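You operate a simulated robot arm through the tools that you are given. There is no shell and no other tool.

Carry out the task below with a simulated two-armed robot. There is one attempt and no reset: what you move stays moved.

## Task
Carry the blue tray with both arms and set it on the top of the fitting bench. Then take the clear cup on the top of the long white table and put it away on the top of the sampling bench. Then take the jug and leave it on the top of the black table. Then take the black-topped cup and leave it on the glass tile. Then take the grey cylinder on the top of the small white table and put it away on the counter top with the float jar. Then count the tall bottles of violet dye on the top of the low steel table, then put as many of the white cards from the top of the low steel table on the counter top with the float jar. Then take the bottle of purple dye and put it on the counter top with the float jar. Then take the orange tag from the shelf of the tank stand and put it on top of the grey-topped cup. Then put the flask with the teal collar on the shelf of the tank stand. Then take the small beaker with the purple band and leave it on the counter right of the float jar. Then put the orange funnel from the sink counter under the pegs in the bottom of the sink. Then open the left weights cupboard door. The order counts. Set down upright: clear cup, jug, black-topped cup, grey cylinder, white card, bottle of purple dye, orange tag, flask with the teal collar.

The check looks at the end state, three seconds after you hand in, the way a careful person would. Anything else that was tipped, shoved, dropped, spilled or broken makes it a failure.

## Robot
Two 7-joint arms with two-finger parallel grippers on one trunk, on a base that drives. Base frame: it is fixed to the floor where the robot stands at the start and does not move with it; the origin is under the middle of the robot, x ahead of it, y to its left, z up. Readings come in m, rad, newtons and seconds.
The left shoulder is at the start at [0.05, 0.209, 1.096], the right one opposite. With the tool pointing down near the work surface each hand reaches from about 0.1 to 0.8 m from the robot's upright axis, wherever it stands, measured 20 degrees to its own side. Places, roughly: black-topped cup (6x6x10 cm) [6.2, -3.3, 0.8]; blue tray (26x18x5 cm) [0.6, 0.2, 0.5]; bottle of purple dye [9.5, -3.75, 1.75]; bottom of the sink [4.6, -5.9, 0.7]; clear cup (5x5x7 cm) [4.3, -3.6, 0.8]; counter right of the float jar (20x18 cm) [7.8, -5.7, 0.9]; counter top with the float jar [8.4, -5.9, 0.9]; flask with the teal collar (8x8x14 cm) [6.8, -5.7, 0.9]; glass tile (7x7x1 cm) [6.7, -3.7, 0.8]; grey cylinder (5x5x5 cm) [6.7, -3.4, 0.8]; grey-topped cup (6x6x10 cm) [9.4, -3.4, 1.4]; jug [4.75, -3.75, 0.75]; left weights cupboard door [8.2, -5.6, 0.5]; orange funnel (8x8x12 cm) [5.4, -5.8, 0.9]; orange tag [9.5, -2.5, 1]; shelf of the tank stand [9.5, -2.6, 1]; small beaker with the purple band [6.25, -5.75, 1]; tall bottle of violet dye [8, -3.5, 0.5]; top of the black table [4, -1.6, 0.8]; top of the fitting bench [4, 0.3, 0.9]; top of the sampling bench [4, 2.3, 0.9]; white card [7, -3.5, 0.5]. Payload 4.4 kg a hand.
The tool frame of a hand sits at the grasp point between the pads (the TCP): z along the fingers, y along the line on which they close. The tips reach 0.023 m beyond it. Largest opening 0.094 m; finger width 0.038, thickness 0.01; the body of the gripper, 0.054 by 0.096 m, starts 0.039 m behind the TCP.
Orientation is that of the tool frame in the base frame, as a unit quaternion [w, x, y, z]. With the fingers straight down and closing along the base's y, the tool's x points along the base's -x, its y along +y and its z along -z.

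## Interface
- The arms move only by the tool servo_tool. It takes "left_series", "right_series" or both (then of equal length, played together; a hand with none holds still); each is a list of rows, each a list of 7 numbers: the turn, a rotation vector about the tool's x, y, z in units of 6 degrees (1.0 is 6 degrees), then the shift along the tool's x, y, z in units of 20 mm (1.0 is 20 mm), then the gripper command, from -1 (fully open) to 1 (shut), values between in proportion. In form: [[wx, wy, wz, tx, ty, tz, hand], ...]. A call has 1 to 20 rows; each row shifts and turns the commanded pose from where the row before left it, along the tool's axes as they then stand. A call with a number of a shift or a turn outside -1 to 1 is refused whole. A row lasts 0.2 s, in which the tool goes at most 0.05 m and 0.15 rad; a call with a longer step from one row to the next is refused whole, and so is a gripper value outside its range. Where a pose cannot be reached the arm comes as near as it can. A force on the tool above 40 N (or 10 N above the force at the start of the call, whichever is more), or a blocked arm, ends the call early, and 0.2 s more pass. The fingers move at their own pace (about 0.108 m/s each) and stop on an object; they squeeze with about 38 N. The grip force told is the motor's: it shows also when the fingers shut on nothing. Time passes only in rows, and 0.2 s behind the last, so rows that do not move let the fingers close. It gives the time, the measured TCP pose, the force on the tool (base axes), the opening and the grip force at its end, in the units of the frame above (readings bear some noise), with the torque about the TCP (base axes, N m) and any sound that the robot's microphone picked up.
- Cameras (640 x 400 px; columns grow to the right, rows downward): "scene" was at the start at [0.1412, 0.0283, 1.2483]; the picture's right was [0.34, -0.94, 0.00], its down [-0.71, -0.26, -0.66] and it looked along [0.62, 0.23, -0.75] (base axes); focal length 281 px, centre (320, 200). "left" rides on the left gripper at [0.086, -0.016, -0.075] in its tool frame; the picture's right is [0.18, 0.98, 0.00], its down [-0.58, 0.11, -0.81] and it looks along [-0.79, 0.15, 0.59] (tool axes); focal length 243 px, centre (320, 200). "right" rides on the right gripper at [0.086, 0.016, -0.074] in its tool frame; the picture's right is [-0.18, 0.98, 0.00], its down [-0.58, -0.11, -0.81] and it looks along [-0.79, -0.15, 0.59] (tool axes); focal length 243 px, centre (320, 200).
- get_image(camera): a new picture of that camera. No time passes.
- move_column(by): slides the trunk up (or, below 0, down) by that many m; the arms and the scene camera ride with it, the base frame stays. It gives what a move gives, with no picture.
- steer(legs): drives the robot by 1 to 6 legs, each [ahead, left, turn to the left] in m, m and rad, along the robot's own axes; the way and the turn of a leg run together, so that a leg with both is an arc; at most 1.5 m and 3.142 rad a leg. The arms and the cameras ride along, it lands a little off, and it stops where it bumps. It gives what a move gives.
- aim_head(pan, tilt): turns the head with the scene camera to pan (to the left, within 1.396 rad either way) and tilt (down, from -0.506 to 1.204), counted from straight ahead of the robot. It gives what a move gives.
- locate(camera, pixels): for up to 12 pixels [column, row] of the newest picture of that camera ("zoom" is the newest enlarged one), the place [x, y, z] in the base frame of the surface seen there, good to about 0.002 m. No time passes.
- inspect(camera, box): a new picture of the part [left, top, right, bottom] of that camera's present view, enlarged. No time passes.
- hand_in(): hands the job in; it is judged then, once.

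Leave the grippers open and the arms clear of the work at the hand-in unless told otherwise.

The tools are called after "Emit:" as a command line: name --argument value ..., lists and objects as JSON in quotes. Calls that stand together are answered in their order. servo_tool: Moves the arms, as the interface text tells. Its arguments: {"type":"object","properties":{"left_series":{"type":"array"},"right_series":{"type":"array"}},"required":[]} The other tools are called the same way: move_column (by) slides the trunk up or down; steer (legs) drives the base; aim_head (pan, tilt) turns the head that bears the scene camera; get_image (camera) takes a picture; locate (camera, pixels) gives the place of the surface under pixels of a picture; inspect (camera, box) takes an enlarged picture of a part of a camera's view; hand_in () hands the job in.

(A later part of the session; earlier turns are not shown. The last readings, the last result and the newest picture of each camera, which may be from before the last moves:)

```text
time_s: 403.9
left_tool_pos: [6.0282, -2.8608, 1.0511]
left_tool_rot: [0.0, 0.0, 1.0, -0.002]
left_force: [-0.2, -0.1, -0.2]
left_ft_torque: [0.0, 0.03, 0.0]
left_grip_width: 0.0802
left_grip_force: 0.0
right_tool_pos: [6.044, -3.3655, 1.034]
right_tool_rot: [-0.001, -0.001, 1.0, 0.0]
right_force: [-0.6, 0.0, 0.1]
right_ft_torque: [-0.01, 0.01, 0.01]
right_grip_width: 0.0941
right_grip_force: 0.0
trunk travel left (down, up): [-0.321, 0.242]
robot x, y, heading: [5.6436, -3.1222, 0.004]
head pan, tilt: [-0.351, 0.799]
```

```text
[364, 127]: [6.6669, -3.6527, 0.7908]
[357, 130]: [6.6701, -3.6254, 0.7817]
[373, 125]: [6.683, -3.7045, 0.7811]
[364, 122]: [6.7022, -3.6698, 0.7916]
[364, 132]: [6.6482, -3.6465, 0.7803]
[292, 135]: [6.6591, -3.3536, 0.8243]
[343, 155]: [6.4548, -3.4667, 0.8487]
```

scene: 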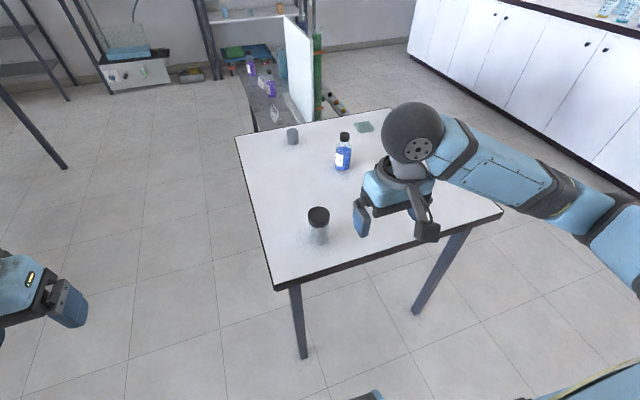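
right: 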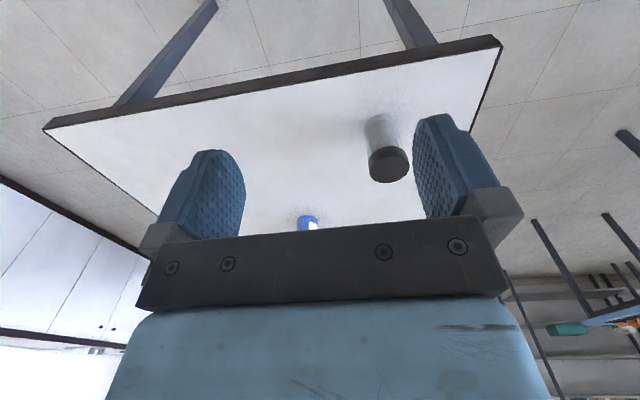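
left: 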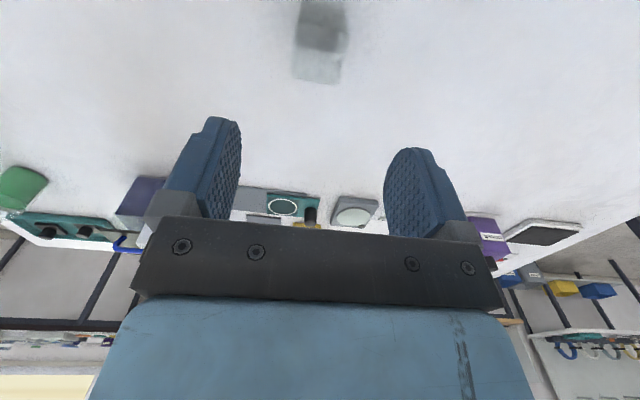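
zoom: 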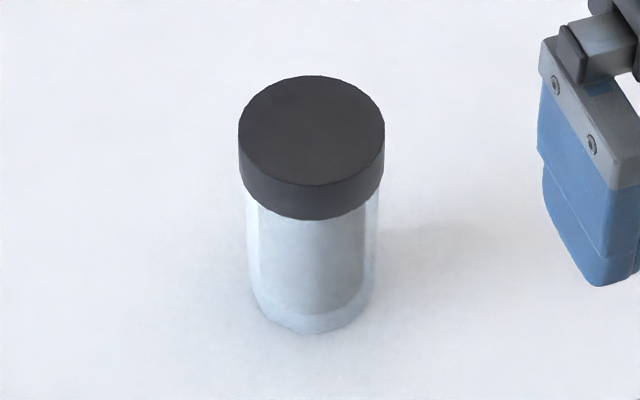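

The cup's lid centre is ≈ (6.219, −3.297), diameter 0.056, top z 0.878. The glass tile lies near (6.68, −3.66), top z 0.791. Moving the right hand over the cup at z 0.95.

Emit:
servo_tool --right_series '[[0, 0, 0, -0.875, 0.342, 0.42, -1], [0, 0, 0, -0.875, 0.342, 0.42, -1], [0, 0, 0, -0.875, 0.342, 0.42, -1], [0, 0, 0, -0.875, 0.342, 0.42, -1], [0, 0, 0, -0.875, 0.342, 0.42, -1], [0, 0, 0, -0.875, 0.342, 0.42, -1], [0, 0, 0, -0.875, 0.342, 0.42, -1], [0, 0, 0, -0.875, 0.342, 0.42, -1], [0, 0, 0, -0.875, 0.342, 0.42, -1], [0, 0, 0, -0.875, 0.342, 0.42, -1], [0, 0, 0, 0, 0, 0, -1]]'

Emit:
get_image --camera "right"

Emit:
get_image --camera "scene"

```text
time_s: 406.3
left_tool_pos: [6.0295, -2.8604, 1.0515]
left_tool_rot: [0.0, 0.0, 1.0, -0.001]
left_force: [0.5, -0.2, -0.2]
left_ft_torque: [0.02, 0.0, 0.01]
left_grip_width: 0.0801
left_grip_force: 0.1
right_tool_pos: [6.219, -3.298, 0.9498]
right_tool_rot: [0.0, 0.0, 1.0, -0.001]
right_force: [-0.1, 0.2, -0.2]
right_ft_torque: [0.0, 0.0, -0.02]
right_grip_width: 0.0941
right_grip_force: 0.0
trunk travel left (down, up): [-0.321, 0.242]
robot x, y, heading: [5.6446, -3.1183, 0.008]
head pan, tilt: [-0.351, 0.799]
```

```text
taken
```

right: 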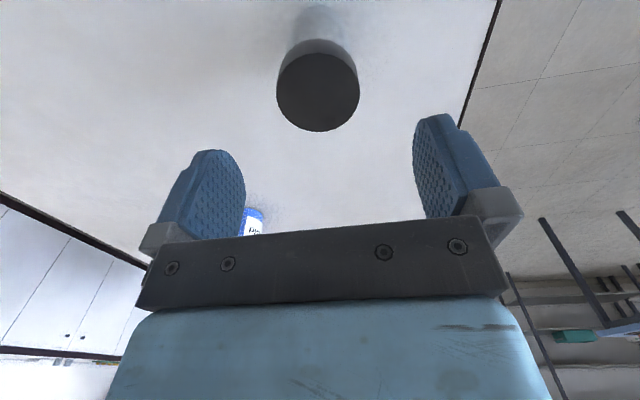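

```text
taken
```

scene: 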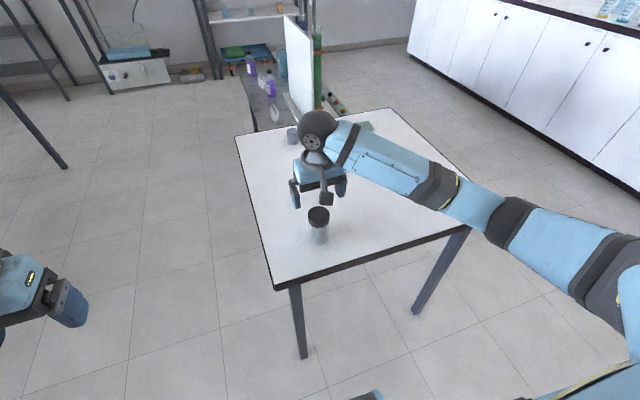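

The lid is at (319,86) in the right picture; locating it directly to fine-tune.

Emit:
locate --camera "right" --pixels '[[319, 86], [319, 45], [319, 128], [280, 86], [357, 86]]'

```text
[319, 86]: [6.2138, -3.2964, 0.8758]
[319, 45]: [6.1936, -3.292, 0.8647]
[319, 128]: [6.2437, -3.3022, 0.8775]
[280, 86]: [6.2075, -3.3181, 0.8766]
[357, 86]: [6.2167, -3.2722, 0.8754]
```

Lid centre ≈ (6.217, −3.295). Shifting 2 mm and descending to z 0.862.

Emit:
servo_tool --right_series '[[0, 0, 0, 0.1, 0.12, 0.8, -1], [0, 0, 0, 0, 0, 0.9, -1], [0, 0, 0, 0, 0, 0.9, -1], [0, 0, 0, 0, 0, 0.9, -1], [0, 0, 0, 0, 0, 0.9, -1], [0, 0, 0, 0, 0, 0, -1]]'

Emit:
get_image --camera "right"

```text
time_s: 407.7
left_tool_pos: [6.0295, -2.8605, 1.052]
left_tool_rot: [-0.001, 0.0, 1.0, 0.0]
left_force: [-0.5, 0.0, -0.3]
left_ft_torque: [-0.01, 0.04, -0.04]
left_grip_width: 0.08
left_grip_force: 0.0
right_tool_pos: [6.2159, -3.2947, 0.8615]
right_tool_rot: [-0.001, -0.001, 1.0, 0.0]
right_force: [0.1, -0.9, 0.9]
right_ft_torque: [0.01, -0.01, -0.02]
right_grip_width: 0.0939
right_grip_force: 0.0
trunk travel left (down, up): [-0.321, 0.242]
robot x, y, heading: [5.6401, -3.1193, 0.005]
head pan, tilt: [-0.351, 0.799]
```

```text
taken
```

right: 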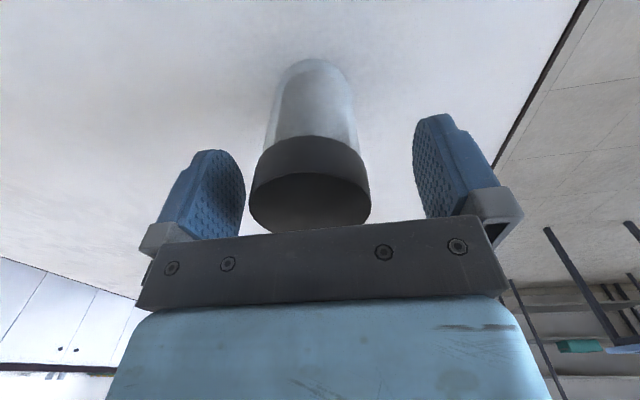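

The cup is ~4 mm toward −y of the axis; correcting and closing slowly.

Emit:
servo_tool --right_series '[[0, 0, 0, 0, -0.2, 0, -1], [0, 0, 0, 0, 0, 0, -0.7], [0, 0, 0, 0, 0, 0, -0.4], [0, 0, 0, 0, 0, 0, -0.25], [0, 0, 0, 0, 0, 0, -0.1], [0, 0, 0, 0, 0, 0, 0.2], [0, 0, 0, 0, 0, 0, 1], [0, 0, 0, 0, 0, 0, 1]]'

```text
time_s: 409.5
left_tool_pos: [6.0295, -2.8617, 1.051]
left_tool_rot: [-0.001, 0.001, 1.0, -0.001]
left_force: [0.3, -0.9, 0.1]
left_ft_torque: [-0.03, -0.01, -0.02]
left_grip_width: 0.0798
left_grip_force: 0.0
right_tool_pos: [6.216, -3.2992, 0.8627]
right_tool_rot: [-0.001, -0.001, 1.0, 0.001]
right_force: [0.5, -0.6, 0.0]
right_ft_torque: [0.0, -0.02, -0.01]
right_grip_width: 0.0504
right_grip_force: 38.2
trunk travel left (down, up): [-0.321, 0.242]
robot x, y, heading: [5.6503, -3.1183, 0.004]
head pan, tilt: [-0.351, 0.799]
```

Gripped (0.050 m). Lifting 0.12 m.

Emit:
servo_tool --right_series '[[0, 0, 0, 0, 0, -0.3, 1], [0, 0, 0, 0, 0, -0.7, 1], [0, 0, 0, 0, 0, -1, 1], [0, 0, 0, 0, 0, -1, 1], [0, 0, 0, 0, 0, -1, 1], [0, 0, 0, 0, 0, -1, 1], [0, 0, 0, 0, 0, -1, 1], [0, 0, 0, 0, 0, -1, 1], [0, 0, 0, 0, 0, 0, 1]]'

Emit:
get_image --camera "right"

Emit:
get_image --camera "scene"

```text
time_s: 411.5
left_tool_pos: [6.0304, -2.8606, 1.0506]
left_tool_rot: [-0.001, 0.0, 1.0, -0.001]
left_force: [0.4, 0.7, -0.1]
left_ft_torque: [0.02, -0.01, 0.03]
left_grip_width: 0.0797
left_grip_force: 0.0
right_tool_pos: [6.2185, -3.2993, 1.0015]
right_tool_rot: [-0.001, -0.001, 1.0, 0.0]
right_force: [0.0, 0.1, -1.9]
right_ft_torque: [0.03, 0.03, -0.05]
right_grip_width: 0.0504
right_grip_force: 38.1
trunk travel left (down, up): [-0.321, 0.242]
robot x, y, heading: [5.6446, -3.1232, 0.007]
head pan, tilt: [-0.351, 0.799]
```

```text
taken
```

right: 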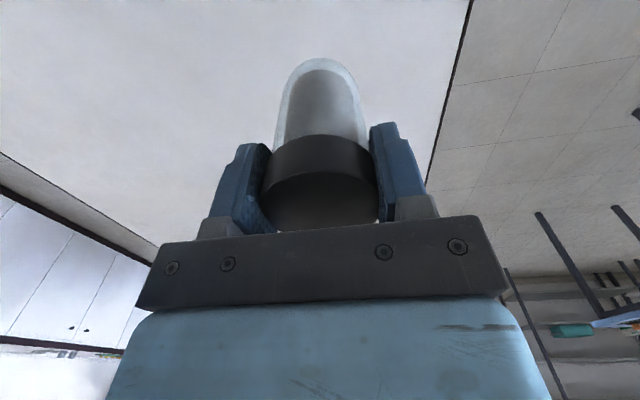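

```text
taken
```

scene: 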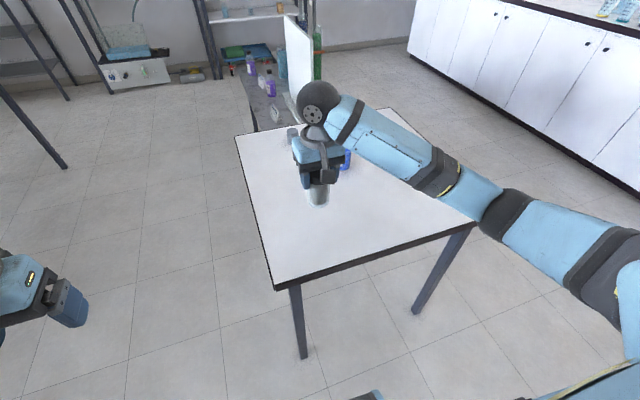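

Held upright. Tucking the right hand, then driving round to the table's south side.

Emit:
servo_tool --right_series '[[0, 0, 0, 0.8, -0.3, 0, 1], [0, 0, 0, 0.8, -0.3, 0, 1], [0, 0, 0, 0.8, -0.3, 0, 1], [0, 0, 0, 0.8, -0.3, 0, 1], [0, 0, 0, 0.8, -0.3, 0, 1], [0, 0, 0, 0.8, -0.3, 0, 1], [0, 0, 0, 0.8, -0.3, 0, 1], [0, 0, 0, 0.8, -0.3, 0, 1], [0, 0, 0, 0.8, -0.3, 0, 1], [0, 0, 0, 0.8, -0.3, 0, 1], [0, 0, 0, 0.8, -0.3, 0, 1], [0, 0, 0, 0, 0, 0, 1]]'

Emit:
steer --legs '[[-0.16, 0, 0], [0, -1.42, 0], [0, 0, 1.566]]'

Emit:
aim_head --pan -0.6 --tilt 0.6

Emit:
get_image --camera "scene"

```text
time_s: 414.1
left_tool_pos: [6.0308, -2.8595, 1.0513]
left_tool_rot: [0.0, 0.0, 1.0, -0.001]
left_force: [-0.5, -0.8, 0.0]
left_ft_torque: [0.03, -0.02, 0.05]
left_grip_width: 0.0799
left_grip_force: 0.0
right_tool_pos: [6.0409, -3.3651, 1.0022]
right_tool_rot: [0.0, -0.001, 1.0, 0.0]
right_force: [0.7, -0.2, -2.9]
right_ft_torque: [0.05, 0.0, 0.01]
right_grip_width: 0.0499
right_grip_force: 38.4
trunk travel left (down, up): [-0.321, 0.242]
robot x, y, heading: [5.6437, -3.1186, 0.003]
head pan, tilt: [-0.351, 0.799]
```

```text
time_s: 431.8
left_tool_pos: [5.2304, -4.1793, 1.0509]
left_tool_rot: [0.0, -0.679, 0.734, -0.001]
left_force: [0.6, -0.3, -0.1]
left_ft_torque: [0.02, 0.0, 0.01]
left_grip_width: 0.0799
left_grip_force: 0.0
right_tool_pos: [5.7321, -4.2047, 1.0033]
right_tool_rot: [-0.002, -0.681, 0.733, -0.001]
right_force: [-0.2, -0.1, -1.8]
right_ft_torque: [-0.05, 0.04, 0.01]
right_grip_width: 0.0498
right_grip_force: 37.9
trunk travel left (down, up): [-0.321, 0.242]
robot x, y, heading: [5.459, -4.5858, 1.5]
head pan, tilt: [-0.351, 0.799]
```

```text
time_s: 432.6
left_tool_pos: [5.2297, -4.1796, 1.0507]
left_tool_rot: [0.001, -0.68, 0.733, 0.0]
left_force: [-0.4, -0.8, -0.3]
left_ft_torque: [0.01, -0.06, -0.02]
left_grip_width: 0.08
left_grip_force: 0.0
right_tool_pos: [5.7322, -4.2055, 1.0034]
right_tool_rot: [0.0, -0.681, 0.733, -0.001]
right_force: [-0.7, -0.7, -1.2]
right_ft_torque: [-0.01, 0.0, 0.0]
right_grip_width: 0.0502
right_grip_force: 38.5
trunk travel left (down, up): [-0.321, 0.242]
robot x, y, heading: [5.4575, -4.5844, 1.5]
head pan, tilt: [-0.6, 0.6]
```

```text
taken
```

scene: 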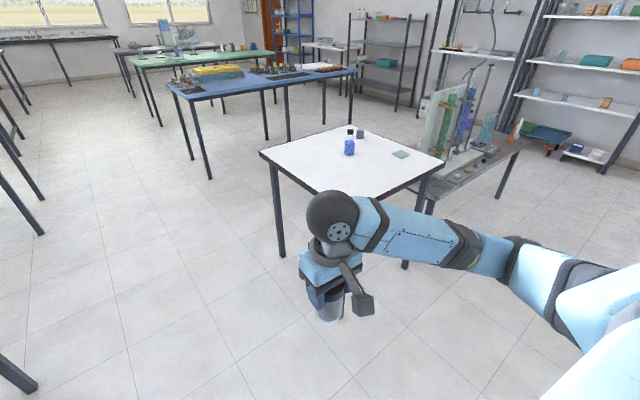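

Correcting heading and sliding right ~1.02 m.

Emit:
steer --legs '[[0, 0, 0.07], [0, -1.02, 0]]'

Emit:
aim_head --pan -0.15 --tilt 0.75

Emit:
get_image --camera "scene"

```text
time_s: 442.3
left_tool_pos: [6.2106, -4.1894, 1.0515]
left_tool_rot: [0.0, 0.716, -0.698, 0.002]
left_force: [-0.1, 0.8, -0.7]
left_ft_torque: [-0.01, 0.0, -0.01]
left_grip_width: 0.0801
left_grip_force: 0.0
right_tool_pos: [6.7139, -4.1646, 1.0031]
right_tool_rot: [0.0, 0.716, -0.698, 0.001]
right_force: [-0.1, 1.0, -1.3]
right_ft_torque: [-0.01, 0.02, 0.0]
right_grip_width: 0.0502
right_grip_force: 37.8
trunk travel left (down, up): [-0.321, 0.242]
robot x, y, heading: [6.4819, -4.5665, 1.602]
head pan, tilt: [-0.6, 0.6]
```

```text
time_s: 443.2
left_tool_pos: [6.2103, -4.1877, 1.0517]
left_tool_rot: [0.001, 0.716, -0.699, 0.001]
left_force: [0.3, 0.8, 0.1]
left_ft_torque: [-0.01, -0.02, -0.01]
left_grip_width: 0.0799
left_grip_force: 0.1
right_tool_pos: [6.7123, -4.1629, 1.0047]
right_tool_rot: [0.0, 0.717, -0.697, 0.0]
right_force: [0.1, 0.3, -1.5]
right_ft_torque: [-0.03, 0.02, -0.05]
right_grip_width: 0.0501
right_grip_force: 38.1
trunk travel left (down, up): [-0.321, 0.242]
robot x, y, heading: [6.4783, -4.5697, 1.602]
head pan, tilt: [-0.15, 0.75]
```

```text
taken
```

scene: 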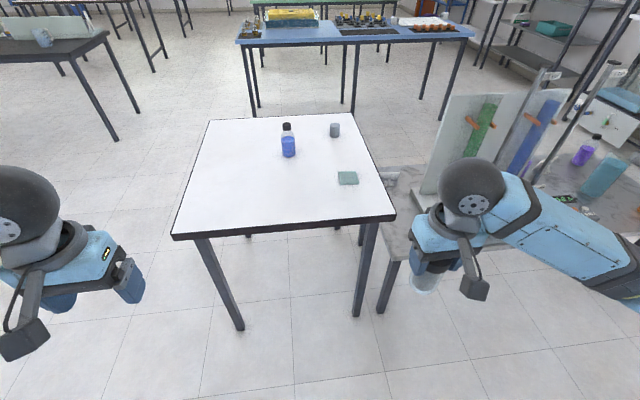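

Emit:
locate --camera "scene" --pixels '[[450, 100], [420, 190], [540, 100], [395, 180], [385, 300], [610, 195], [548, 75], [520, 170], [390, 175], [347, 178], [585, 155], [500, 130]]'

Emit:
inspect --camera "scene" --box '[320, 155, 380, 200]'

Emit:
locate --camera "zoom" --pixels '[[195, 180], [392, 178], [205, 290], [412, 300], [300, 235], [300, 170], [300, 300], [190, 240], [405, 240]]'

```text
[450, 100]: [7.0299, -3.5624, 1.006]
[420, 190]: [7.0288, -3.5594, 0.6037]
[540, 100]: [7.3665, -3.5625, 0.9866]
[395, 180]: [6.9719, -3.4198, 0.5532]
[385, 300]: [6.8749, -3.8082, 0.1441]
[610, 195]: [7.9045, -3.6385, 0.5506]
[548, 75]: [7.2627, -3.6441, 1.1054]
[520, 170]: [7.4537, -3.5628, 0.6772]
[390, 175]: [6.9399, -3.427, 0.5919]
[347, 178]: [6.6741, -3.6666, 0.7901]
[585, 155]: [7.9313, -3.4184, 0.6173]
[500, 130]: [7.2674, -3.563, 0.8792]
```

```text
8.89 times, centred on (350, 178) of scene
```

zoom: 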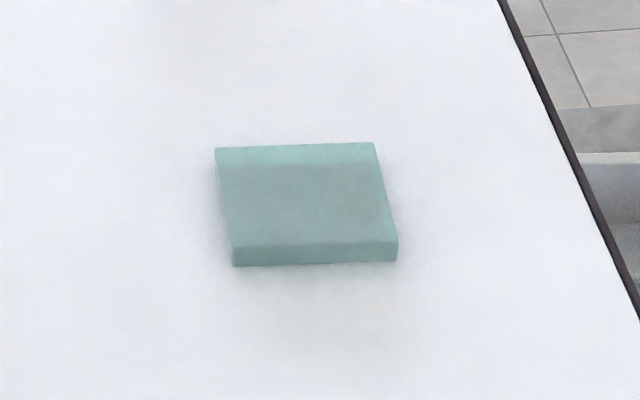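

```text
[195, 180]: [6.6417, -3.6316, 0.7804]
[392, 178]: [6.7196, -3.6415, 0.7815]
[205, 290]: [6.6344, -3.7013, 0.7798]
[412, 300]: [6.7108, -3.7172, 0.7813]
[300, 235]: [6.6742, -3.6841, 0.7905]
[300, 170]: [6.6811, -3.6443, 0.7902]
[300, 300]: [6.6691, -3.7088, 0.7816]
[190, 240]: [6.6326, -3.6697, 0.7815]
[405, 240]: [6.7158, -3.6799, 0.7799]
```

Emit:
locate --camera "zoom" --pixels '[[220, 153], [371, 147], [392, 237], [238, 243], [305, 195], [300, 150], [310, 240], [227, 200], [382, 195]]'

```text
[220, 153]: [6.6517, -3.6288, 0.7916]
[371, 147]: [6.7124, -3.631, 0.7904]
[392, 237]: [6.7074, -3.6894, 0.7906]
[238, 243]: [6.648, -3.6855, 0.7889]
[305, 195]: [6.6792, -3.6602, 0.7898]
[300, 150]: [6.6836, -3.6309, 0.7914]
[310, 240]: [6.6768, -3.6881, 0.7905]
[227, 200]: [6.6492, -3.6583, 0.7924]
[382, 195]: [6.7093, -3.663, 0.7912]
```

Tile centre ≈ (6.680, −3.660), top z 0.7905. Straightening and driving ahead 0.33 m.

Emit:
steer --legs '[[0, 0, -0.031], [0.33, 0, 0]]'

Emit:
get_image --camera "scene"

```text
time_s: 445.8
left_tool_pos: [6.2241, -3.855, 1.0511]
left_tool_rot: [0.0, -0.703, 0.711, -0.001]
left_force: [0.4, -0.1, 0.9]
left_ft_torque: [0.0, 0.0, -0.02]
left_grip_width: 0.08
left_grip_force: 0.0
right_tool_pos: [6.729, -3.848, 1.004]
right_tool_rot: [-0.001, -0.704, 0.71, -0.001]
right_force: [0.4, 0.3, -1.3]
right_ft_torque: [-0.01, 0.04, 0.0]
right_grip_width: 0.05
right_grip_force: 38.0
trunk travel left (down, up): [-0.321, 0.242]
robot x, y, heading: [6.4792, -4.2436, 1.564]
head pan, tilt: [-0.15, 0.75]
```

```text
taken
```

scene: 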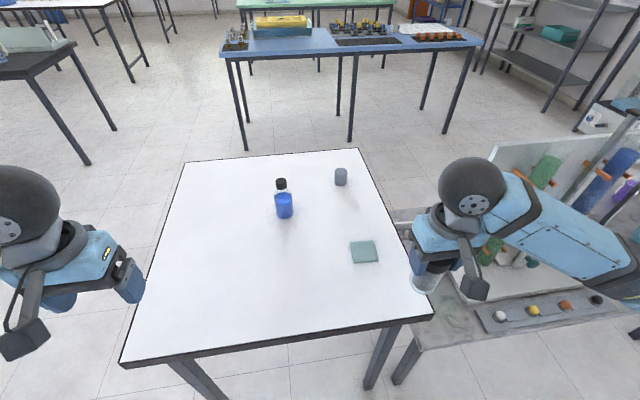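

Emit:
inspect --camera "scene" --box '[335, 230, 395, 275]'

Emit:
locate --camera "zoom" --pixels '[[185, 130], [395, 110], [455, 260], [220, 285], [310, 195], [200, 200], [425, 180]]'

```text
8.89 times, centred on (365, 252) of scene
```

zoom: 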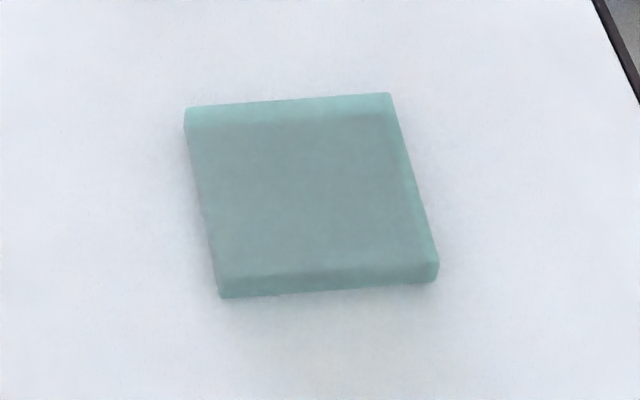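

```text
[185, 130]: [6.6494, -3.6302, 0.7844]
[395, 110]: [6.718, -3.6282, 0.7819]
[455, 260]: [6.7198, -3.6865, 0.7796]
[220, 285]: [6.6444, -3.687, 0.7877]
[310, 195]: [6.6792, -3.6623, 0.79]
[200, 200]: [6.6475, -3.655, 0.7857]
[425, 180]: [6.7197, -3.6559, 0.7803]
```

Moving the cup over the tile at z≈0.93.

Emit:
servo_tool --right_series '[[0, 0, 0, -0.79, 0.21, 0, 1], [0, 0, 0, -0.79, 0.21, 0, 1], [0, 0, 0, -0.79, 0.21, 0, 1], [0, 0, 0, -0.79, 0.21, 0, 1], [0, 0, 0, -0.79, 0.21, 0, 1], [0, 0, 0, -0.79, 0.21, 0, 1], [0, 0, 0, -0.79, 0.21, 0, 1], [0, 0, 0, -0.79, 0.21, 0, 1], [0, 0, 0, -0.79, 0.21, 0, 1], [0, 0, 0, -0.79, 0.21, 0, 1], [0, 0, 0, -0.79, 0.21, 0, 1], [0, 0, 0, -0.76, 0.21, 0, 1], [0, 0, 0, 0, 0, 0.8, 1], [0, 0, 0, 0, 0, 0.8, 1], [0, 0, 0, 0, 0, 0.8, 1], [0, 0, 0, 0, 0, 0.8, 1], [0, 0, 0, 0, 0, 0.5, 1], [0, 0, 0, 0, 0, 0, 1]]'

Emit:
get_image --camera "right"

Emit:
inspect --camera "scene" --box '[310, 160, 430, 280]'

```text
time_s: 449.6
left_tool_pos: [6.2251, -3.8551, 1.0523]
left_tool_rot: [0.0, -0.703, 0.711, -0.001]
left_force: [0.1, 0.1, -0.9]
left_ft_torque: [0.02, -0.01, -0.01]
left_grip_width: 0.0796
left_grip_force: 0.1
right_tool_pos: [6.6784, -3.6593, 0.9285]
right_tool_rot: [-0.001, -0.705, 0.71, -0.002]
right_force: [0.3, 0.2, -0.8]
right_ft_torque: [-0.02, -0.01, -0.03]
right_grip_width: 0.0499
right_grip_force: 38.3
trunk travel left (down, up): [-0.321, 0.242]
robot x, y, heading: [6.4803, -4.2464, 1.569]
head pan, tilt: [-0.15, 0.75]
```

```text
taken
```

right: 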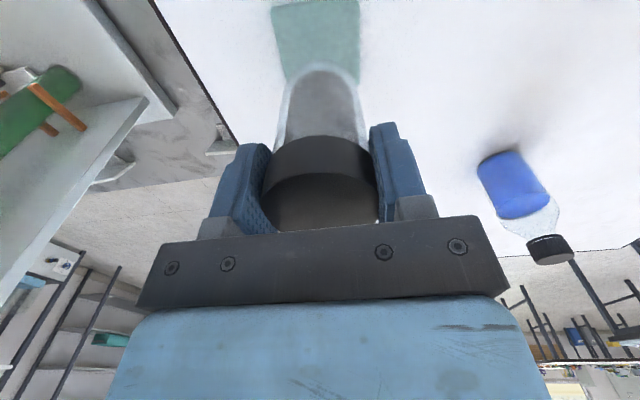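

```text
3.33 times, centred on (370, 220) of scene
```

zoom: 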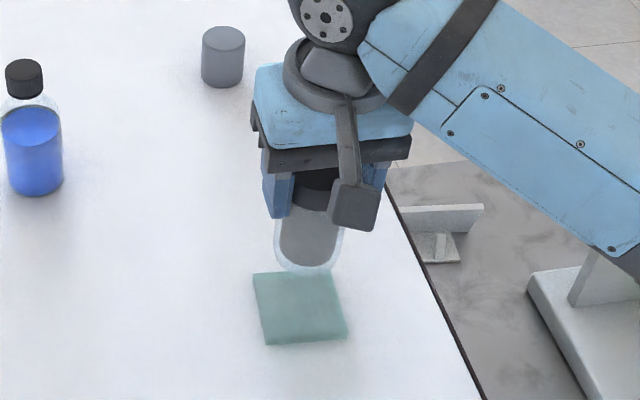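

The cup hangs over the tile; tile centre ≈2 mm east/1–2 mm south of the axis. Small shift, then lowering ~50 mm.

Emit:
servo_tool --right_series '[[0, 0, 0, 0.08, -0.09, 0.4, 1], [0, 0, 0, 0, 0, 0.6, 1], [0, 0, 0, 0, 0, 0.6, 1], [0, 0, 0, 0, 0, 0.6, 1], [0, 0, 0, 0, 0, 0.3, 1], [0, 0, 0, 0, 0, 0, 1]]'

Emit:
inspect --camera "scene" --box '[310, 180, 430, 280]'

Emit:
get_image --camera "right"

```text
time_s: 450.9
left_tool_pos: [6.2252, -3.8548, 1.052]
left_tool_rot: [0.0, -0.703, 0.711, -0.002]
left_force: [-0.5, -0.1, 0.1]
left_ft_torque: [-0.02, -0.02, 0.0]
left_grip_width: 0.0798
left_grip_force: 0.0
right_tool_pos: [6.6803, -3.6621, 0.879]
right_tool_rot: [0.0, -0.704, 0.71, -0.002]
right_force: [-0.8, 0.1, -1.5]
right_ft_torque: [0.02, 0.03, 0.01]
right_grip_width: 0.05
right_grip_force: 38.1
trunk travel left (down, up): [-0.321, 0.242]
robot x, y, heading: [6.4832, -4.2443, 1.565]
head pan, tilt: [-0.15, 0.75]
```

```text
4.00 times, centred on (370, 230) of scene
```

zoom: 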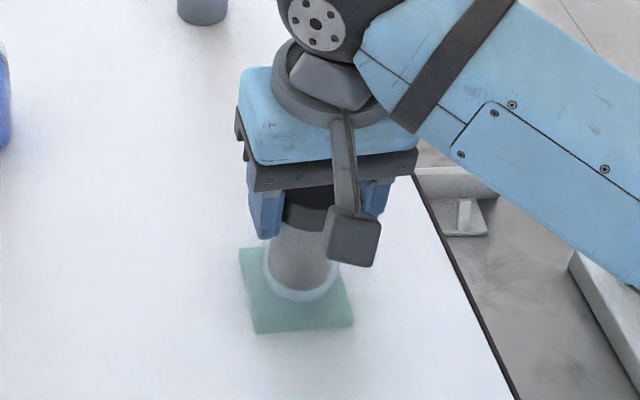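

```text
taken
```

right: 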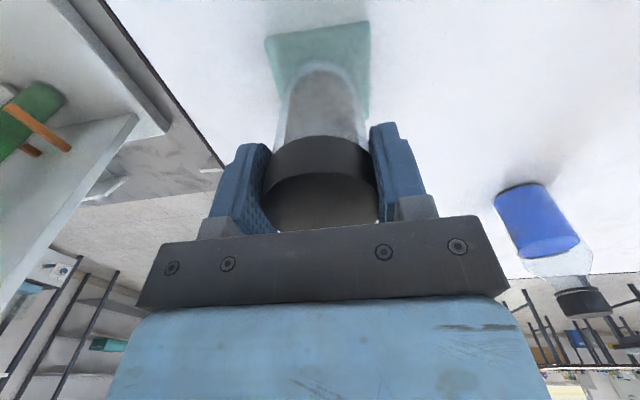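

Centred on the tile in both directions. Final lowering with contact checks.

Emit:
servo_tool --right_series '[[0, 0, 0, 0, 0, 0.15, 1], [0, 0, 0, 0, 0, 0.1, 1], [0, 0, 0, 0, 0, 0, 1]]'

Emit:
servo_tool --right_series '[[0, 0, 0, 0, 0, 0.08, 1], [0, 0, 0, 0, 0, 0.05, 1], [0, 0, 0, 0, 0, 0, 1]]'

```text
time_s: 451.8
left_tool_pos: [6.2247, -3.8549, 1.0518]
left_tool_rot: [0.0, -0.704, 0.71, -0.001]
left_force: [-0.3, -0.2, -0.2]
left_ft_torque: [0.01, -0.01, 0.0]
left_grip_width: 0.0798
left_grip_force: 0.0
right_tool_pos: [6.6802, -3.6596, 0.8754]
right_tool_rot: [-0.001, -0.704, 0.711, 0.0]
right_force: [-0.1, 0.1, -1.0]
right_ft_torque: [-0.03, -0.01, 0.0]
right_grip_width: 0.0499
right_grip_force: 38.0
trunk travel left (down, up): [-0.321, 0.242]
robot x, y, heading: [6.4807, -4.2418, 1.571]
head pan, tilt: [-0.15, 0.75]
```

```text
time_s: 452.6
left_tool_pos: [6.2248, -3.8545, 1.051]
left_tool_rot: [0.0, -0.704, 0.711, -0.001]
left_force: [0.5, -0.6, -0.8]
left_ft_torque: [0.0, 0.01, 0.02]
left_grip_width: 0.0796
left_grip_force: 0.0
right_tool_pos: [6.6795, -3.6614, 0.8729]
right_tool_rot: [0.0, -0.704, 0.71, 0.001]
right_force: [2.0, 1.8, 6.5]
right_ft_torque: [0.03, -0.12, 0.01]
right_grip_width: 0.0502
right_grip_force: 38.4
trunk travel left (down, up): [-0.321, 0.242]
robot x, y, heading: [6.4784, -4.2435, 1.567]
head pan, tilt: [-0.15, 0.75]
```

Contact (6.5 N). Opening and rising.

Emit:
servo_tool --right_series '[[0, 0, 0, 0, 0, 0, 0], [0, 0, 0, 0, 0, 0, -0.5], [0, 0, 0, 0, 0, 0, -0.9], [0, 0, 0, 0, 0, 0, -0.9], [0, 0, 0, 0, 0, -0.3, -0.9], [0, 0, 0, 0, 0, -0.6, -0.9], [0, 0, 0, 0, 0, -1, -0.9], [0, 0, 0, 0, 0, -1, -0.9], [0, 0, 0, 0, 0, -1, -0.9], [0, 0, 0, 0, 0, -1, -0.9], [0, 0, 0, 0, 0, -1, -0.9], [0, 0, 0, 0, 0, -1, -0.9], [0, 0, 0, 0, 0, 0, -0.9]]'

Emit:
get_image --camera "right"

Emit:
inspect --camera "scene" --box '[310, 160, 430, 280]'

```text
time_s: 455.4
left_tool_pos: [6.2243, -3.854, 1.0512]
left_tool_rot: [0.001, -0.703, 0.711, -0.002]
left_force: [0.6, 0.4, -0.9]
left_ft_torque: [0.02, 0.03, 0.02]
left_grip_width: 0.0801
left_grip_force: 0.1
right_tool_pos: [6.681, -3.6608, 1.0089]
right_tool_rot: [-0.001, -0.704, 0.71, -0.001]
right_force: [0.3, -0.9, -0.3]
right_ft_torque: [0.01, 0.0, 0.0]
right_grip_width: 0.0894
right_grip_force: 0.1
trunk travel left (down, up): [-0.321, 0.242]
robot x, y, heading: [6.4765, -4.2447, 1.569]
head pan, tilt: [-0.15, 0.75]
```

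```text
taken
```

right: 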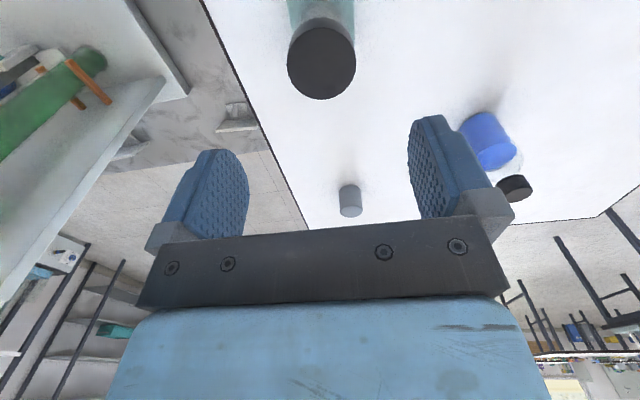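

```text
3.33 times, centred on (370, 220) of scene
```

zoom: 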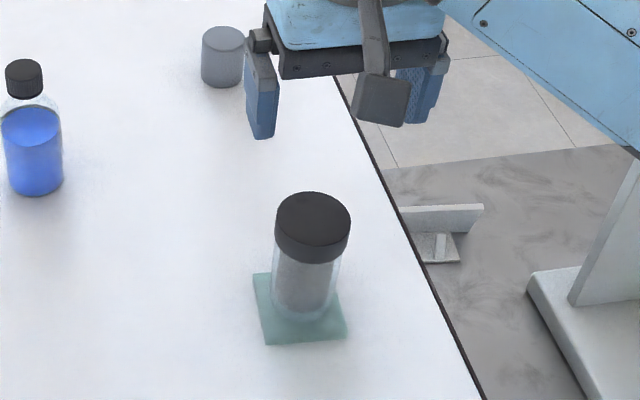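

The black-topped cup stands on the glass tile. Next, the grey cylinder at ≈ (6.67, −3.36): best from the north side. I tuck the right hand, back up, slide west to x≈5.5 and go north.

Emit:
servo_tool --right_series '[[0, 0, 0, 0, 0, -0.8, -0.9], [0, 0, 0, 0.9, -0.25, -0.8, -0.9], [0, 0, 0, 0.9, -0.25, 0, -0.9], [0, 0, 0, 0.9, -0.25, 0, -0.9], [0, 0, 0, 0.9, -0.25, 0, -0.9], [0, 0, 0, 0.9, -0.25, 0, -0.9], [0, 0, 0, 0.9, -0.25, 0, -0.9], [0, 0, 0, 0.9, -0.25, 0, -0.9], [0, 0, 0, 0.9, -0.25, 0, -0.9], [0, 0, 0, 0.9, -0.25, 0, -0.9], [0, 0, 0, 0.9, -0.25, 0, -0.9], [0, 0, 0, 0, 0, 0, -0.9]]'

Emit:
steer --legs '[[-0.32, 0, 0], [0, 1.0, 0]]'

```text
time_s: 457.9
left_tool_pos: [6.2244, -3.8554, 1.0514]
left_tool_rot: [0.0, -0.704, 0.711, -0.002]
left_force: [-0.1, -0.9, 1.0]
left_ft_torque: [-0.01, 0.0, 0.0]
left_grip_width: 0.08
left_grip_force: 0.0
right_tool_pos: [6.7302, -3.8431, 1.0412]
right_tool_rot: [-0.001, -0.705, 0.709, -0.001]
right_force: [0.1, -0.6, 0.5]
right_ft_torque: [-0.02, 0.01, 0.02]
right_grip_width: 0.0894
right_grip_force: 0.0
trunk travel left (down, up): [-0.321, 0.242]
robot x, y, heading: [6.4825, -4.2416, 1.57]
head pan, tilt: [-0.15, 0.75]
```

```text
time_s: 468.7
left_tool_pos: [5.2315, -4.1701, 1.0511]
left_tool_rot: [0.001, -0.705, 0.709, -0.001]
left_force: [0.2, -0.8, 0.2]
left_ft_torque: [-0.02, -0.01, 0.03]
left_grip_width: 0.0798
left_grip_force: 0.1
right_tool_pos: [5.7376, -4.1566, 1.0413]
right_tool_rot: [-0.001, -0.706, 0.708, 0.0]
right_force: [0.0, 0.5, -0.7]
right_ft_torque: [0.04, 0.0, -0.01]
right_grip_width: 0.0892
right_grip_force: 0.1
trunk travel left (down, up): [-0.321, 0.242]
robot x, y, heading: [5.4882, -4.5553, 1.57]
head pan, tilt: [-0.15, 0.75]
```

Emit:
steer --legs '[[1.0, 0, 0], [1.0, 0, 0], [0, 0, -3.14]]'

Emit:
aim_head --pan 0.6 --tilt 0.6

Emit:
get_image --camera "scene"

```text
time_s: 485.9
left_tool_pos: [5.7781, -2.9281, 1.0521]
left_tool_rot: [-0.001, 0.7, 0.715, 0.0]
left_force: [-0.5, 0.8, 0.1]
left_ft_torque: [-0.02, -0.01, 0.01]
left_grip_width: 0.08
left_grip_force: 0.1
right_tool_pos: [5.2734, -2.9567, 1.0435]
right_tool_rot: [-0.001, 0.699, 0.715, 0.0]
right_force: [-0.9, 0.3, -0.1]
right_ft_torque: [0.0, -0.02, 0.0]
right_grip_width: 0.0893
right_grip_force: 0.1
trunk travel left (down, up): [-0.321, 0.242]
robot x, y, heading: [5.5098, -2.5506, -1.544]
head pan, tilt: [-0.15, 0.75]
```

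```text
time_s: 487.0
left_tool_pos: [5.7775, -2.9291, 1.0515]
left_tool_rot: [-0.001, 0.7, 0.714, -0.001]
left_force: [0.1, -0.6, 0.0]
left_ft_torque: [-0.03, 0.0, -0.02]
left_grip_width: 0.0798
left_grip_force: 0.2
right_tool_pos: [5.2718, -2.9555, 1.0414]
right_tool_rot: [0.0, 0.699, 0.715, 0.001]
right_force: [0.2, -0.8, -0.6]
right_ft_torque: [-0.03, 0.01, 0.04]
right_grip_width: 0.0892
right_grip_force: 0.1
trunk travel left (down, up): [-0.321, 0.242]
robot x, y, heading: [5.5113, -2.5492, -1.544]
head pan, tilt: [0.6, 0.6]
```

```text
taken
```

scene: 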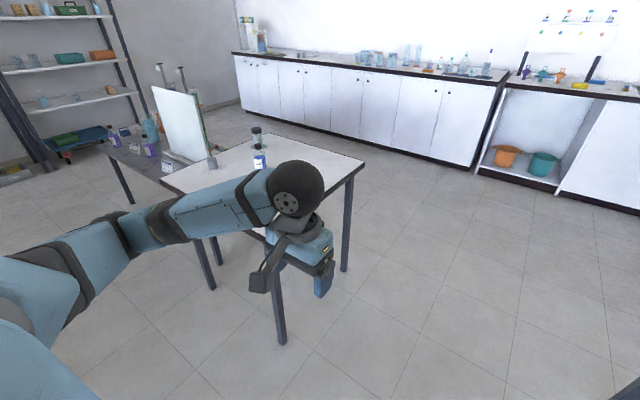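

Facing south. Sliding left (east) 0.95 m along the north side of the small table.

Emit:
steer --legs '[[0, 0, -0.027], [0, 0.95, 0]]'

Emit:
aim_head --pan 0.3 --tilt 0.7

Emit:
get_image --camera "scene"

```text
time_s: 496.1
left_tool_pos: [6.7193, -2.9324, 1.0514]
left_tool_rot: [-0.002, 0.708, 0.707, 0.0]
left_force: [0.4, 0.3, 0.5]
left_ft_torque: [0.01, -0.03, -0.02]
left_grip_width: 0.0802
left_grip_force: 0.1
right_tool_pos: [6.2147, -2.948, 1.0422]
right_tool_rot: [0.0, 0.706, 0.708, 0.0]
right_force: [0.0, -1.1, 0.0]
right_ft_torque: [-0.02, 0.01, -0.01]
right_grip_width: 0.0894
right_grip_force: 0.0
trunk travel left (down, up): [-0.321, 0.242]
robot x, y, heading: [6.4577, -2.5459, -1.567]
head pan, tilt: [0.6, 0.6]
```

```text
time_s: 496.9
left_tool_pos: [6.7193, -2.9316, 1.0509]
left_tool_rot: [0.0, 0.708, 0.707, 0.0]
left_force: [-0.9, -0.6, 0.4]
left_ft_torque: [0.0, 0.02, 0.0]
left_grip_width: 0.0797
left_grip_force: 0.1
right_tool_pos: [6.2148, -2.9481, 1.0414]
right_tool_rot: [-0.001, 0.706, 0.708, 0.001]
right_force: [-0.4, 0.2, 0.2]
right_ft_torque: [0.01, -0.03, -0.01]
right_grip_width: 0.0894
right_grip_force: 0.0
trunk travel left (down, up): [-0.321, 0.242]
robot x, y, heading: [6.462, -2.5458, -1.567]
head pan, tilt: [0.3, 0.7]
```

```text
taken
```

scene: 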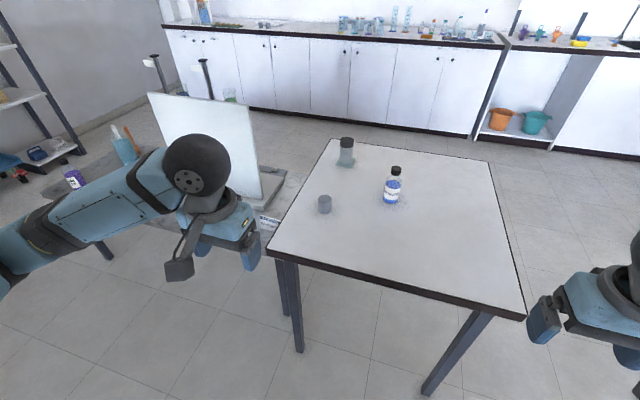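

Emit:
steer --legs '[[0.19, 0, -0.004]]'

Emit:
aim_head --pan 0.2 --tilt 0.85

Emit:
get_image --camera "scene"

```text
time_s: 498.4
left_tool_pos: [6.7177, -3.1151, 1.0509]
left_tool_rot: [-0.001, 0.71, 0.704, 0.001]
left_force: [0.0, 0.2, 0.3]
left_ft_torque: [0.04, 0.01, -0.03]
left_grip_width: 0.0796
left_grip_force: 0.1
right_tool_pos: [6.2117, -3.1281, 1.0419]
right_tool_rot: [-0.001, 0.709, 0.705, 0.001]
right_force: [-0.2, 0.2, 0.8]
right_ft_torque: [-0.01, 0.0, 0.0]
right_grip_width: 0.0897
right_grip_force: 0.1
trunk travel left (down, up): [-0.321, 0.242]
robot x, y, heading: [6.4659, -2.7267, -1.571]
head pan, tilt: [0.3, 0.7]
```

```text
time_s: 499.1
left_tool_pos: [6.7162, -3.1144, 1.0514]
left_tool_rot: [-0.001, 0.711, 0.703, -0.001]
left_force: [-0.3, -0.7, -0.6]
left_ft_torque: [0.02, -0.01, -0.01]
left_grip_width: 0.0801
left_grip_force: 0.0
right_tool_pos: [6.2121, -3.1284, 1.0409]
right_tool_rot: [0.0, 0.709, 0.705, 0.0]
right_force: [0.6, -1.0, 0.3]
right_ft_torque: [0.01, -0.02, 0.03]
right_grip_width: 0.0891
right_grip_force: 0.1
trunk travel left (down, up): [-0.321, 0.242]
robot x, y, heading: [6.4589, -2.7284, -1.573]
head pan, tilt: [0.201, 0.85]
```

```text
taken
```

scene: 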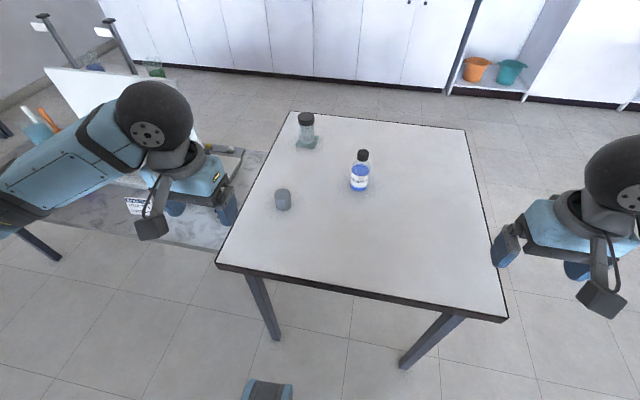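

Emit:
inspect --camera "scene" --box '[260, 175, 310, 225]'

Emit:
locate --camera "zoom" --pixels '[[290, 125], [225, 125], [350, 125], [290, 90], [290, 160], [290, 200], [290, 260]]'

```text
8.00 times, centred on (285, 200) of scene
```

zoom: 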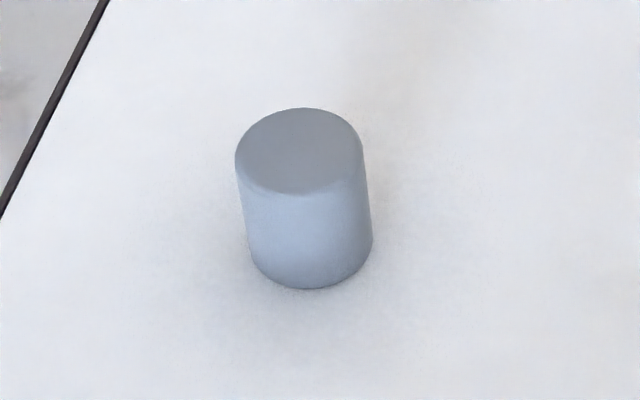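

```text
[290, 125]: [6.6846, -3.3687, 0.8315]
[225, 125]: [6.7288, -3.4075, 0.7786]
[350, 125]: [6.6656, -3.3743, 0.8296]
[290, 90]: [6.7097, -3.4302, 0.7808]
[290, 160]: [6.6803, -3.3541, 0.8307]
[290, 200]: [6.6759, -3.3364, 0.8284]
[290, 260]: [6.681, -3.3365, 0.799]
```

Cylinder top centre ≈ (6.679, −3.358), diameter ≈ 0.041, top z 0.831. Moving the left hand above it.

Emit:
servo_tool --left_series '[[0, 0, 0, -0.935, -0.146, 0, -0.7], [0, 0, 0, -0.935, -0.146, 0, -0.7], [0, 0, 0, -0.935, -0.146, 0, -0.7], [0, 0, 0, -0.935, -0.146, 0, -0.7], [0, 0, 0, -0.935, -0.146, 0, -0.7], [0, 0, 0, -0.935, -0.146, 0, -0.7], [0, 0, 0, -0.935, -0.146, 0, -0.7], [0, 0, 0, -0.935, -0.146, 0, -0.7], [0, 0, 0, -0.935, -0.146, 0, -0.7], [0, 0, 0, -0.935, -0.146, 0, -0.7], [0, 0, 0, -0.935, -0.146, 0, -0.7], [0, 0, 0, -0.935, -0.146, 0, -0.7], [0, 0, 0, -0.935, -0.146, 0, -0.7], [0, 0, 0, 0, 0, 0.9, -0.7], [0, 0, 0, 0, 0, 0.9, -0.7], [0, 0, 0, 0, 0, 0.9, -0.7], [0, 0, 0, 0, 0, 0.9, -0.7], [0, 0, 0, 0, 0, 0.9, -0.7], [0, 0, 0, 0, 0, 0.9, -0.7], [0, 0, 0, 0, 0, 0, -0.7]]'

Emit:
get_image --camera "left"

```text
time_s: 503.3
left_tool_pos: [6.6802, -3.3571, 0.944]
left_tool_rot: [0.0, 0.71, 0.704, -0.001]
left_force: [0.0, -0.1, 0.1]
left_ft_torque: [-0.02, 0.01, -0.03]
left_grip_width: 0.0796
left_grip_force: 0.0
right_tool_pos: [6.212, -3.1281, 1.0432]
right_tool_rot: [-0.001, 0.709, 0.705, 0.001]
right_force: [-0.2, 0.7, -0.1]
right_ft_torque: [0.0, -0.02, -0.01]
right_grip_width: 0.0892
right_grip_force: 0.1
trunk travel left (down, up): [-0.321, 0.242]
robot x, y, heading: [6.4633, -2.7291, -1.576]
head pan, tilt: [0.201, 0.85]
```

```text
taken
```

left: 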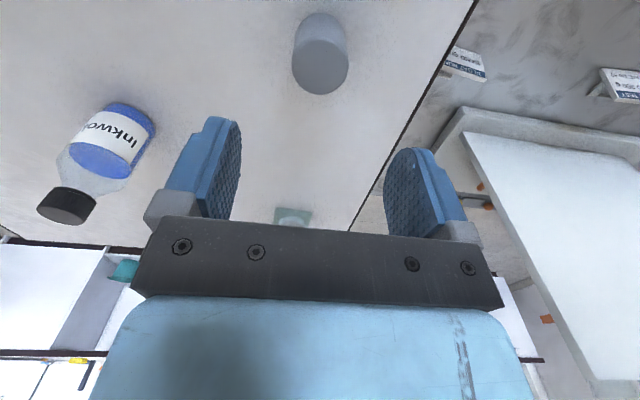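

Aligned exactly ((320,66) as predicted). Descending to z 0.812 and closing.

Emit:
servo_tool --left_series '[[0, 0, 0, 0, 0, 0.9, -0.7], [0, 0, 0, 0, 0, 0.9, -0.7], [0, 0, 0, 0, 0, 0.9, -0.7], [0, 0, 0, 0, 0, 0.9, -0.7], [0, 0, 0, 0, 0, 0.9, -0.7], [0, 0, 0, 0, 0, 0.9, -0.7], [0, 0, 0, 0, 0, 0.9, -0.7], [0, 0, 0, 0, 0, 0.25, -0.7], [0, 0, 0, 0, 0, 0, -0.7], [0, 0, 0, 0, 0, 0, -0.3], [0, 0, 0, 0, 0, 0, 0], [0, 0, 0, 0, 0, 0, 0.2], [0, 0, 0, 0, 0, 0, 0.6], [0, 0, 0, 0, 0, 0, 1], [0, 0, 0, 0, 0, 0, 1]]'

Emit:
get_image --camera "left"

```text
time_s: 506.5
left_tool_pos: [6.6777, -3.358, 0.8132]
left_tool_rot: [-0.001, 0.71, 0.704, 0.0]
left_force: [0.0, -0.1, 0.8]
left_ft_torque: [-0.06, -0.02, -0.01]
left_grip_width: 0.0424
left_grip_force: 38.4
right_tool_pos: [6.2116, -3.1281, 1.0434]
right_tool_rot: [-0.001, 0.709, 0.705, 0.0]
right_force: [0.4, 0.7, -0.6]
right_ft_torque: [0.02, 0.0, 0.0]
right_grip_width: 0.089
right_grip_force: 0.1
trunk travel left (down, up): [-0.321, 0.242]
robot x, y, heading: [6.4604, -2.73, -1.573]
head pan, tilt: [0.201, 0.85]
```

```text
taken
```

left: 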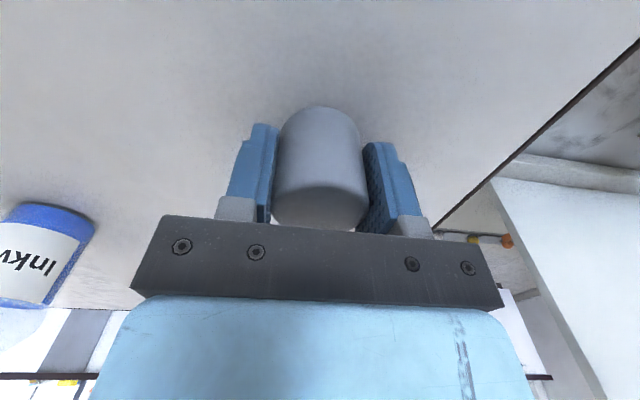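

Gripped (0.042 m). Lifting 0.24 m and retracting.

Emit:
servo_tool --left_series '[[0, 0, 0, 0, 0, -0.5, 1], [0, 0, 0, 0, 0, -1, 1], [0, 0, 0, 0, 0, -1, 1], [0, 0, 0, 0, 0, -1, 1], [0, 0, 0, 0, 0, -1, 1], [0, 0, 0, 0, 0, -1, 1], [0, 0, 0, 0, 0, -1, 1], [0, 0, 0, 0, 0, -1, 1], [0, 0, 0, 0, 0, -1, 1], [0, 0, 0, 0, 0, -1, 1], [0, 0, 0, 0, 0, -1, 1], [0, 0, 0, 0, 0, -1, 1], [0, 0, 0, 0, 0, -0.5, 1], [0, 0, 0, 0, 0, 0, 1]]'

Emit:
servo_tool --left_series '[[0, 0, 0, 0.9, 0.2, 0, 1], [0, 0, 0, 0.9, 0.2, 0, 1], [0, 0, 0, 0.9, 0.2, 0, 1], [0, 0, 0, 0.9, 0.2, 0, 1], [0, 0, 0, 0.9, 0.2, 0, 1], [0, 0, 0, 0.9, 0.2, 0, 1], [0, 0, 0, 0.9, 0.2, 0, 1], [0, 0, 0, 0.9, 0.2, 0, 1], [0, 0, 0, 0.9, 0.2, 0, 1], [0, 0, 0, 0.9, 0.2, 0, 1], [0, 0, 0, 0.9, 0.2, 0, 1], [0, 0, 0, 0.9, 0.2, 0, 1], [0, 0, 0, 0.9, 0.2, 0, 1], [0, 0, 0, 0, 0, 0, 1]]'

Emit:
aim_head --pan 1.1 --tilt 0.6

Emit:
get_image --camera "scene"

```text
time_s: 509.5
left_tool_pos: [6.6771, -3.3577, 1.0532]
left_tool_rot: [-0.001, 0.71, 0.704, -0.001]
left_force: [0.4, -1.8, -0.9]
left_ft_torque: [-0.02, -0.01, -0.01]
left_grip_width: 0.0422
left_grip_force: 38.6
right_tool_pos: [6.2106, -3.1272, 1.0426]
right_tool_rot: [0.0, 0.709, 0.705, 0.001]
right_force: [0.1, 0.2, 0.1]
right_ft_torque: [-0.01, -0.02, 0.0]
right_grip_width: 0.0891
right_grip_force: 0.1
trunk travel left (down, up): [-0.321, 0.242]
robot x, y, heading: [6.4623, -2.7274, -1.566]
head pan, tilt: [0.201, 0.85]
```

```text
time_s: 512.5
left_tool_pos: [6.7315, -3.1247, 1.0547]
left_tool_rot: [-0.002, 0.71, 0.704, -0.001]
left_force: [-1.0, 0.1, -1.1]
left_ft_torque: [-0.01, 0.02, 0.01]
left_grip_width: 0.0422
left_grip_force: 37.8
right_tool_pos: [6.2111, -3.1287, 1.0418]
right_tool_rot: [-0.001, 0.709, 0.705, 0.0]
right_force: [-0.3, 0.4, -0.2]
right_ft_torque: [0.01, -0.01, 0.0]
right_grip_width: 0.0892
right_grip_force: 0.0
trunk travel left (down, up): [-0.321, 0.242]
robot x, y, heading: [6.4624, -2.7265, -1.574]
head pan, tilt: [0.201, 0.85]
```

```text
time_s: 513.7
left_tool_pos: [6.7322, -3.124, 1.0544]
left_tool_rot: [-0.001, 0.71, 0.704, -0.001]
left_force: [-0.8, 0.1, -0.2]
left_ft_torque: [-0.03, 0.0, -0.01]
left_grip_width: 0.0423
left_grip_force: 38.3
right_tool_pos: [6.2114, -3.1282, 1.0414]
right_tool_rot: [0.0, 0.709, 0.705, -0.001]
right_force: [-0.7, 0.3, 0.1]
right_ft_torque: [0.03, 0.0, 0.0]
right_grip_width: 0.0894
right_grip_force: 0.0
trunk travel left (down, up): [-0.321, 0.242]
robot x, y, heading: [6.4619, -2.7258, -1.574]
head pan, tilt: [1.1, 0.6]
```

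```text
taken
```

scene: 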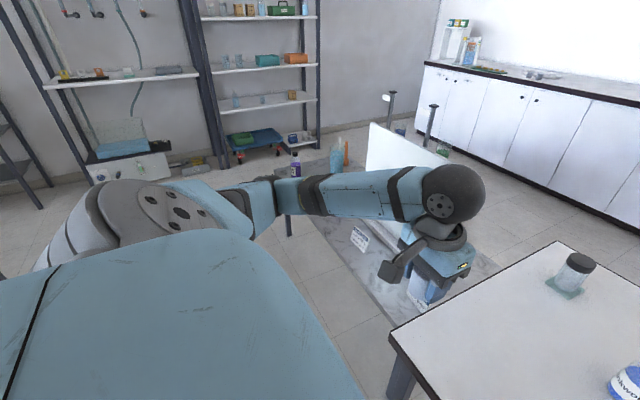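

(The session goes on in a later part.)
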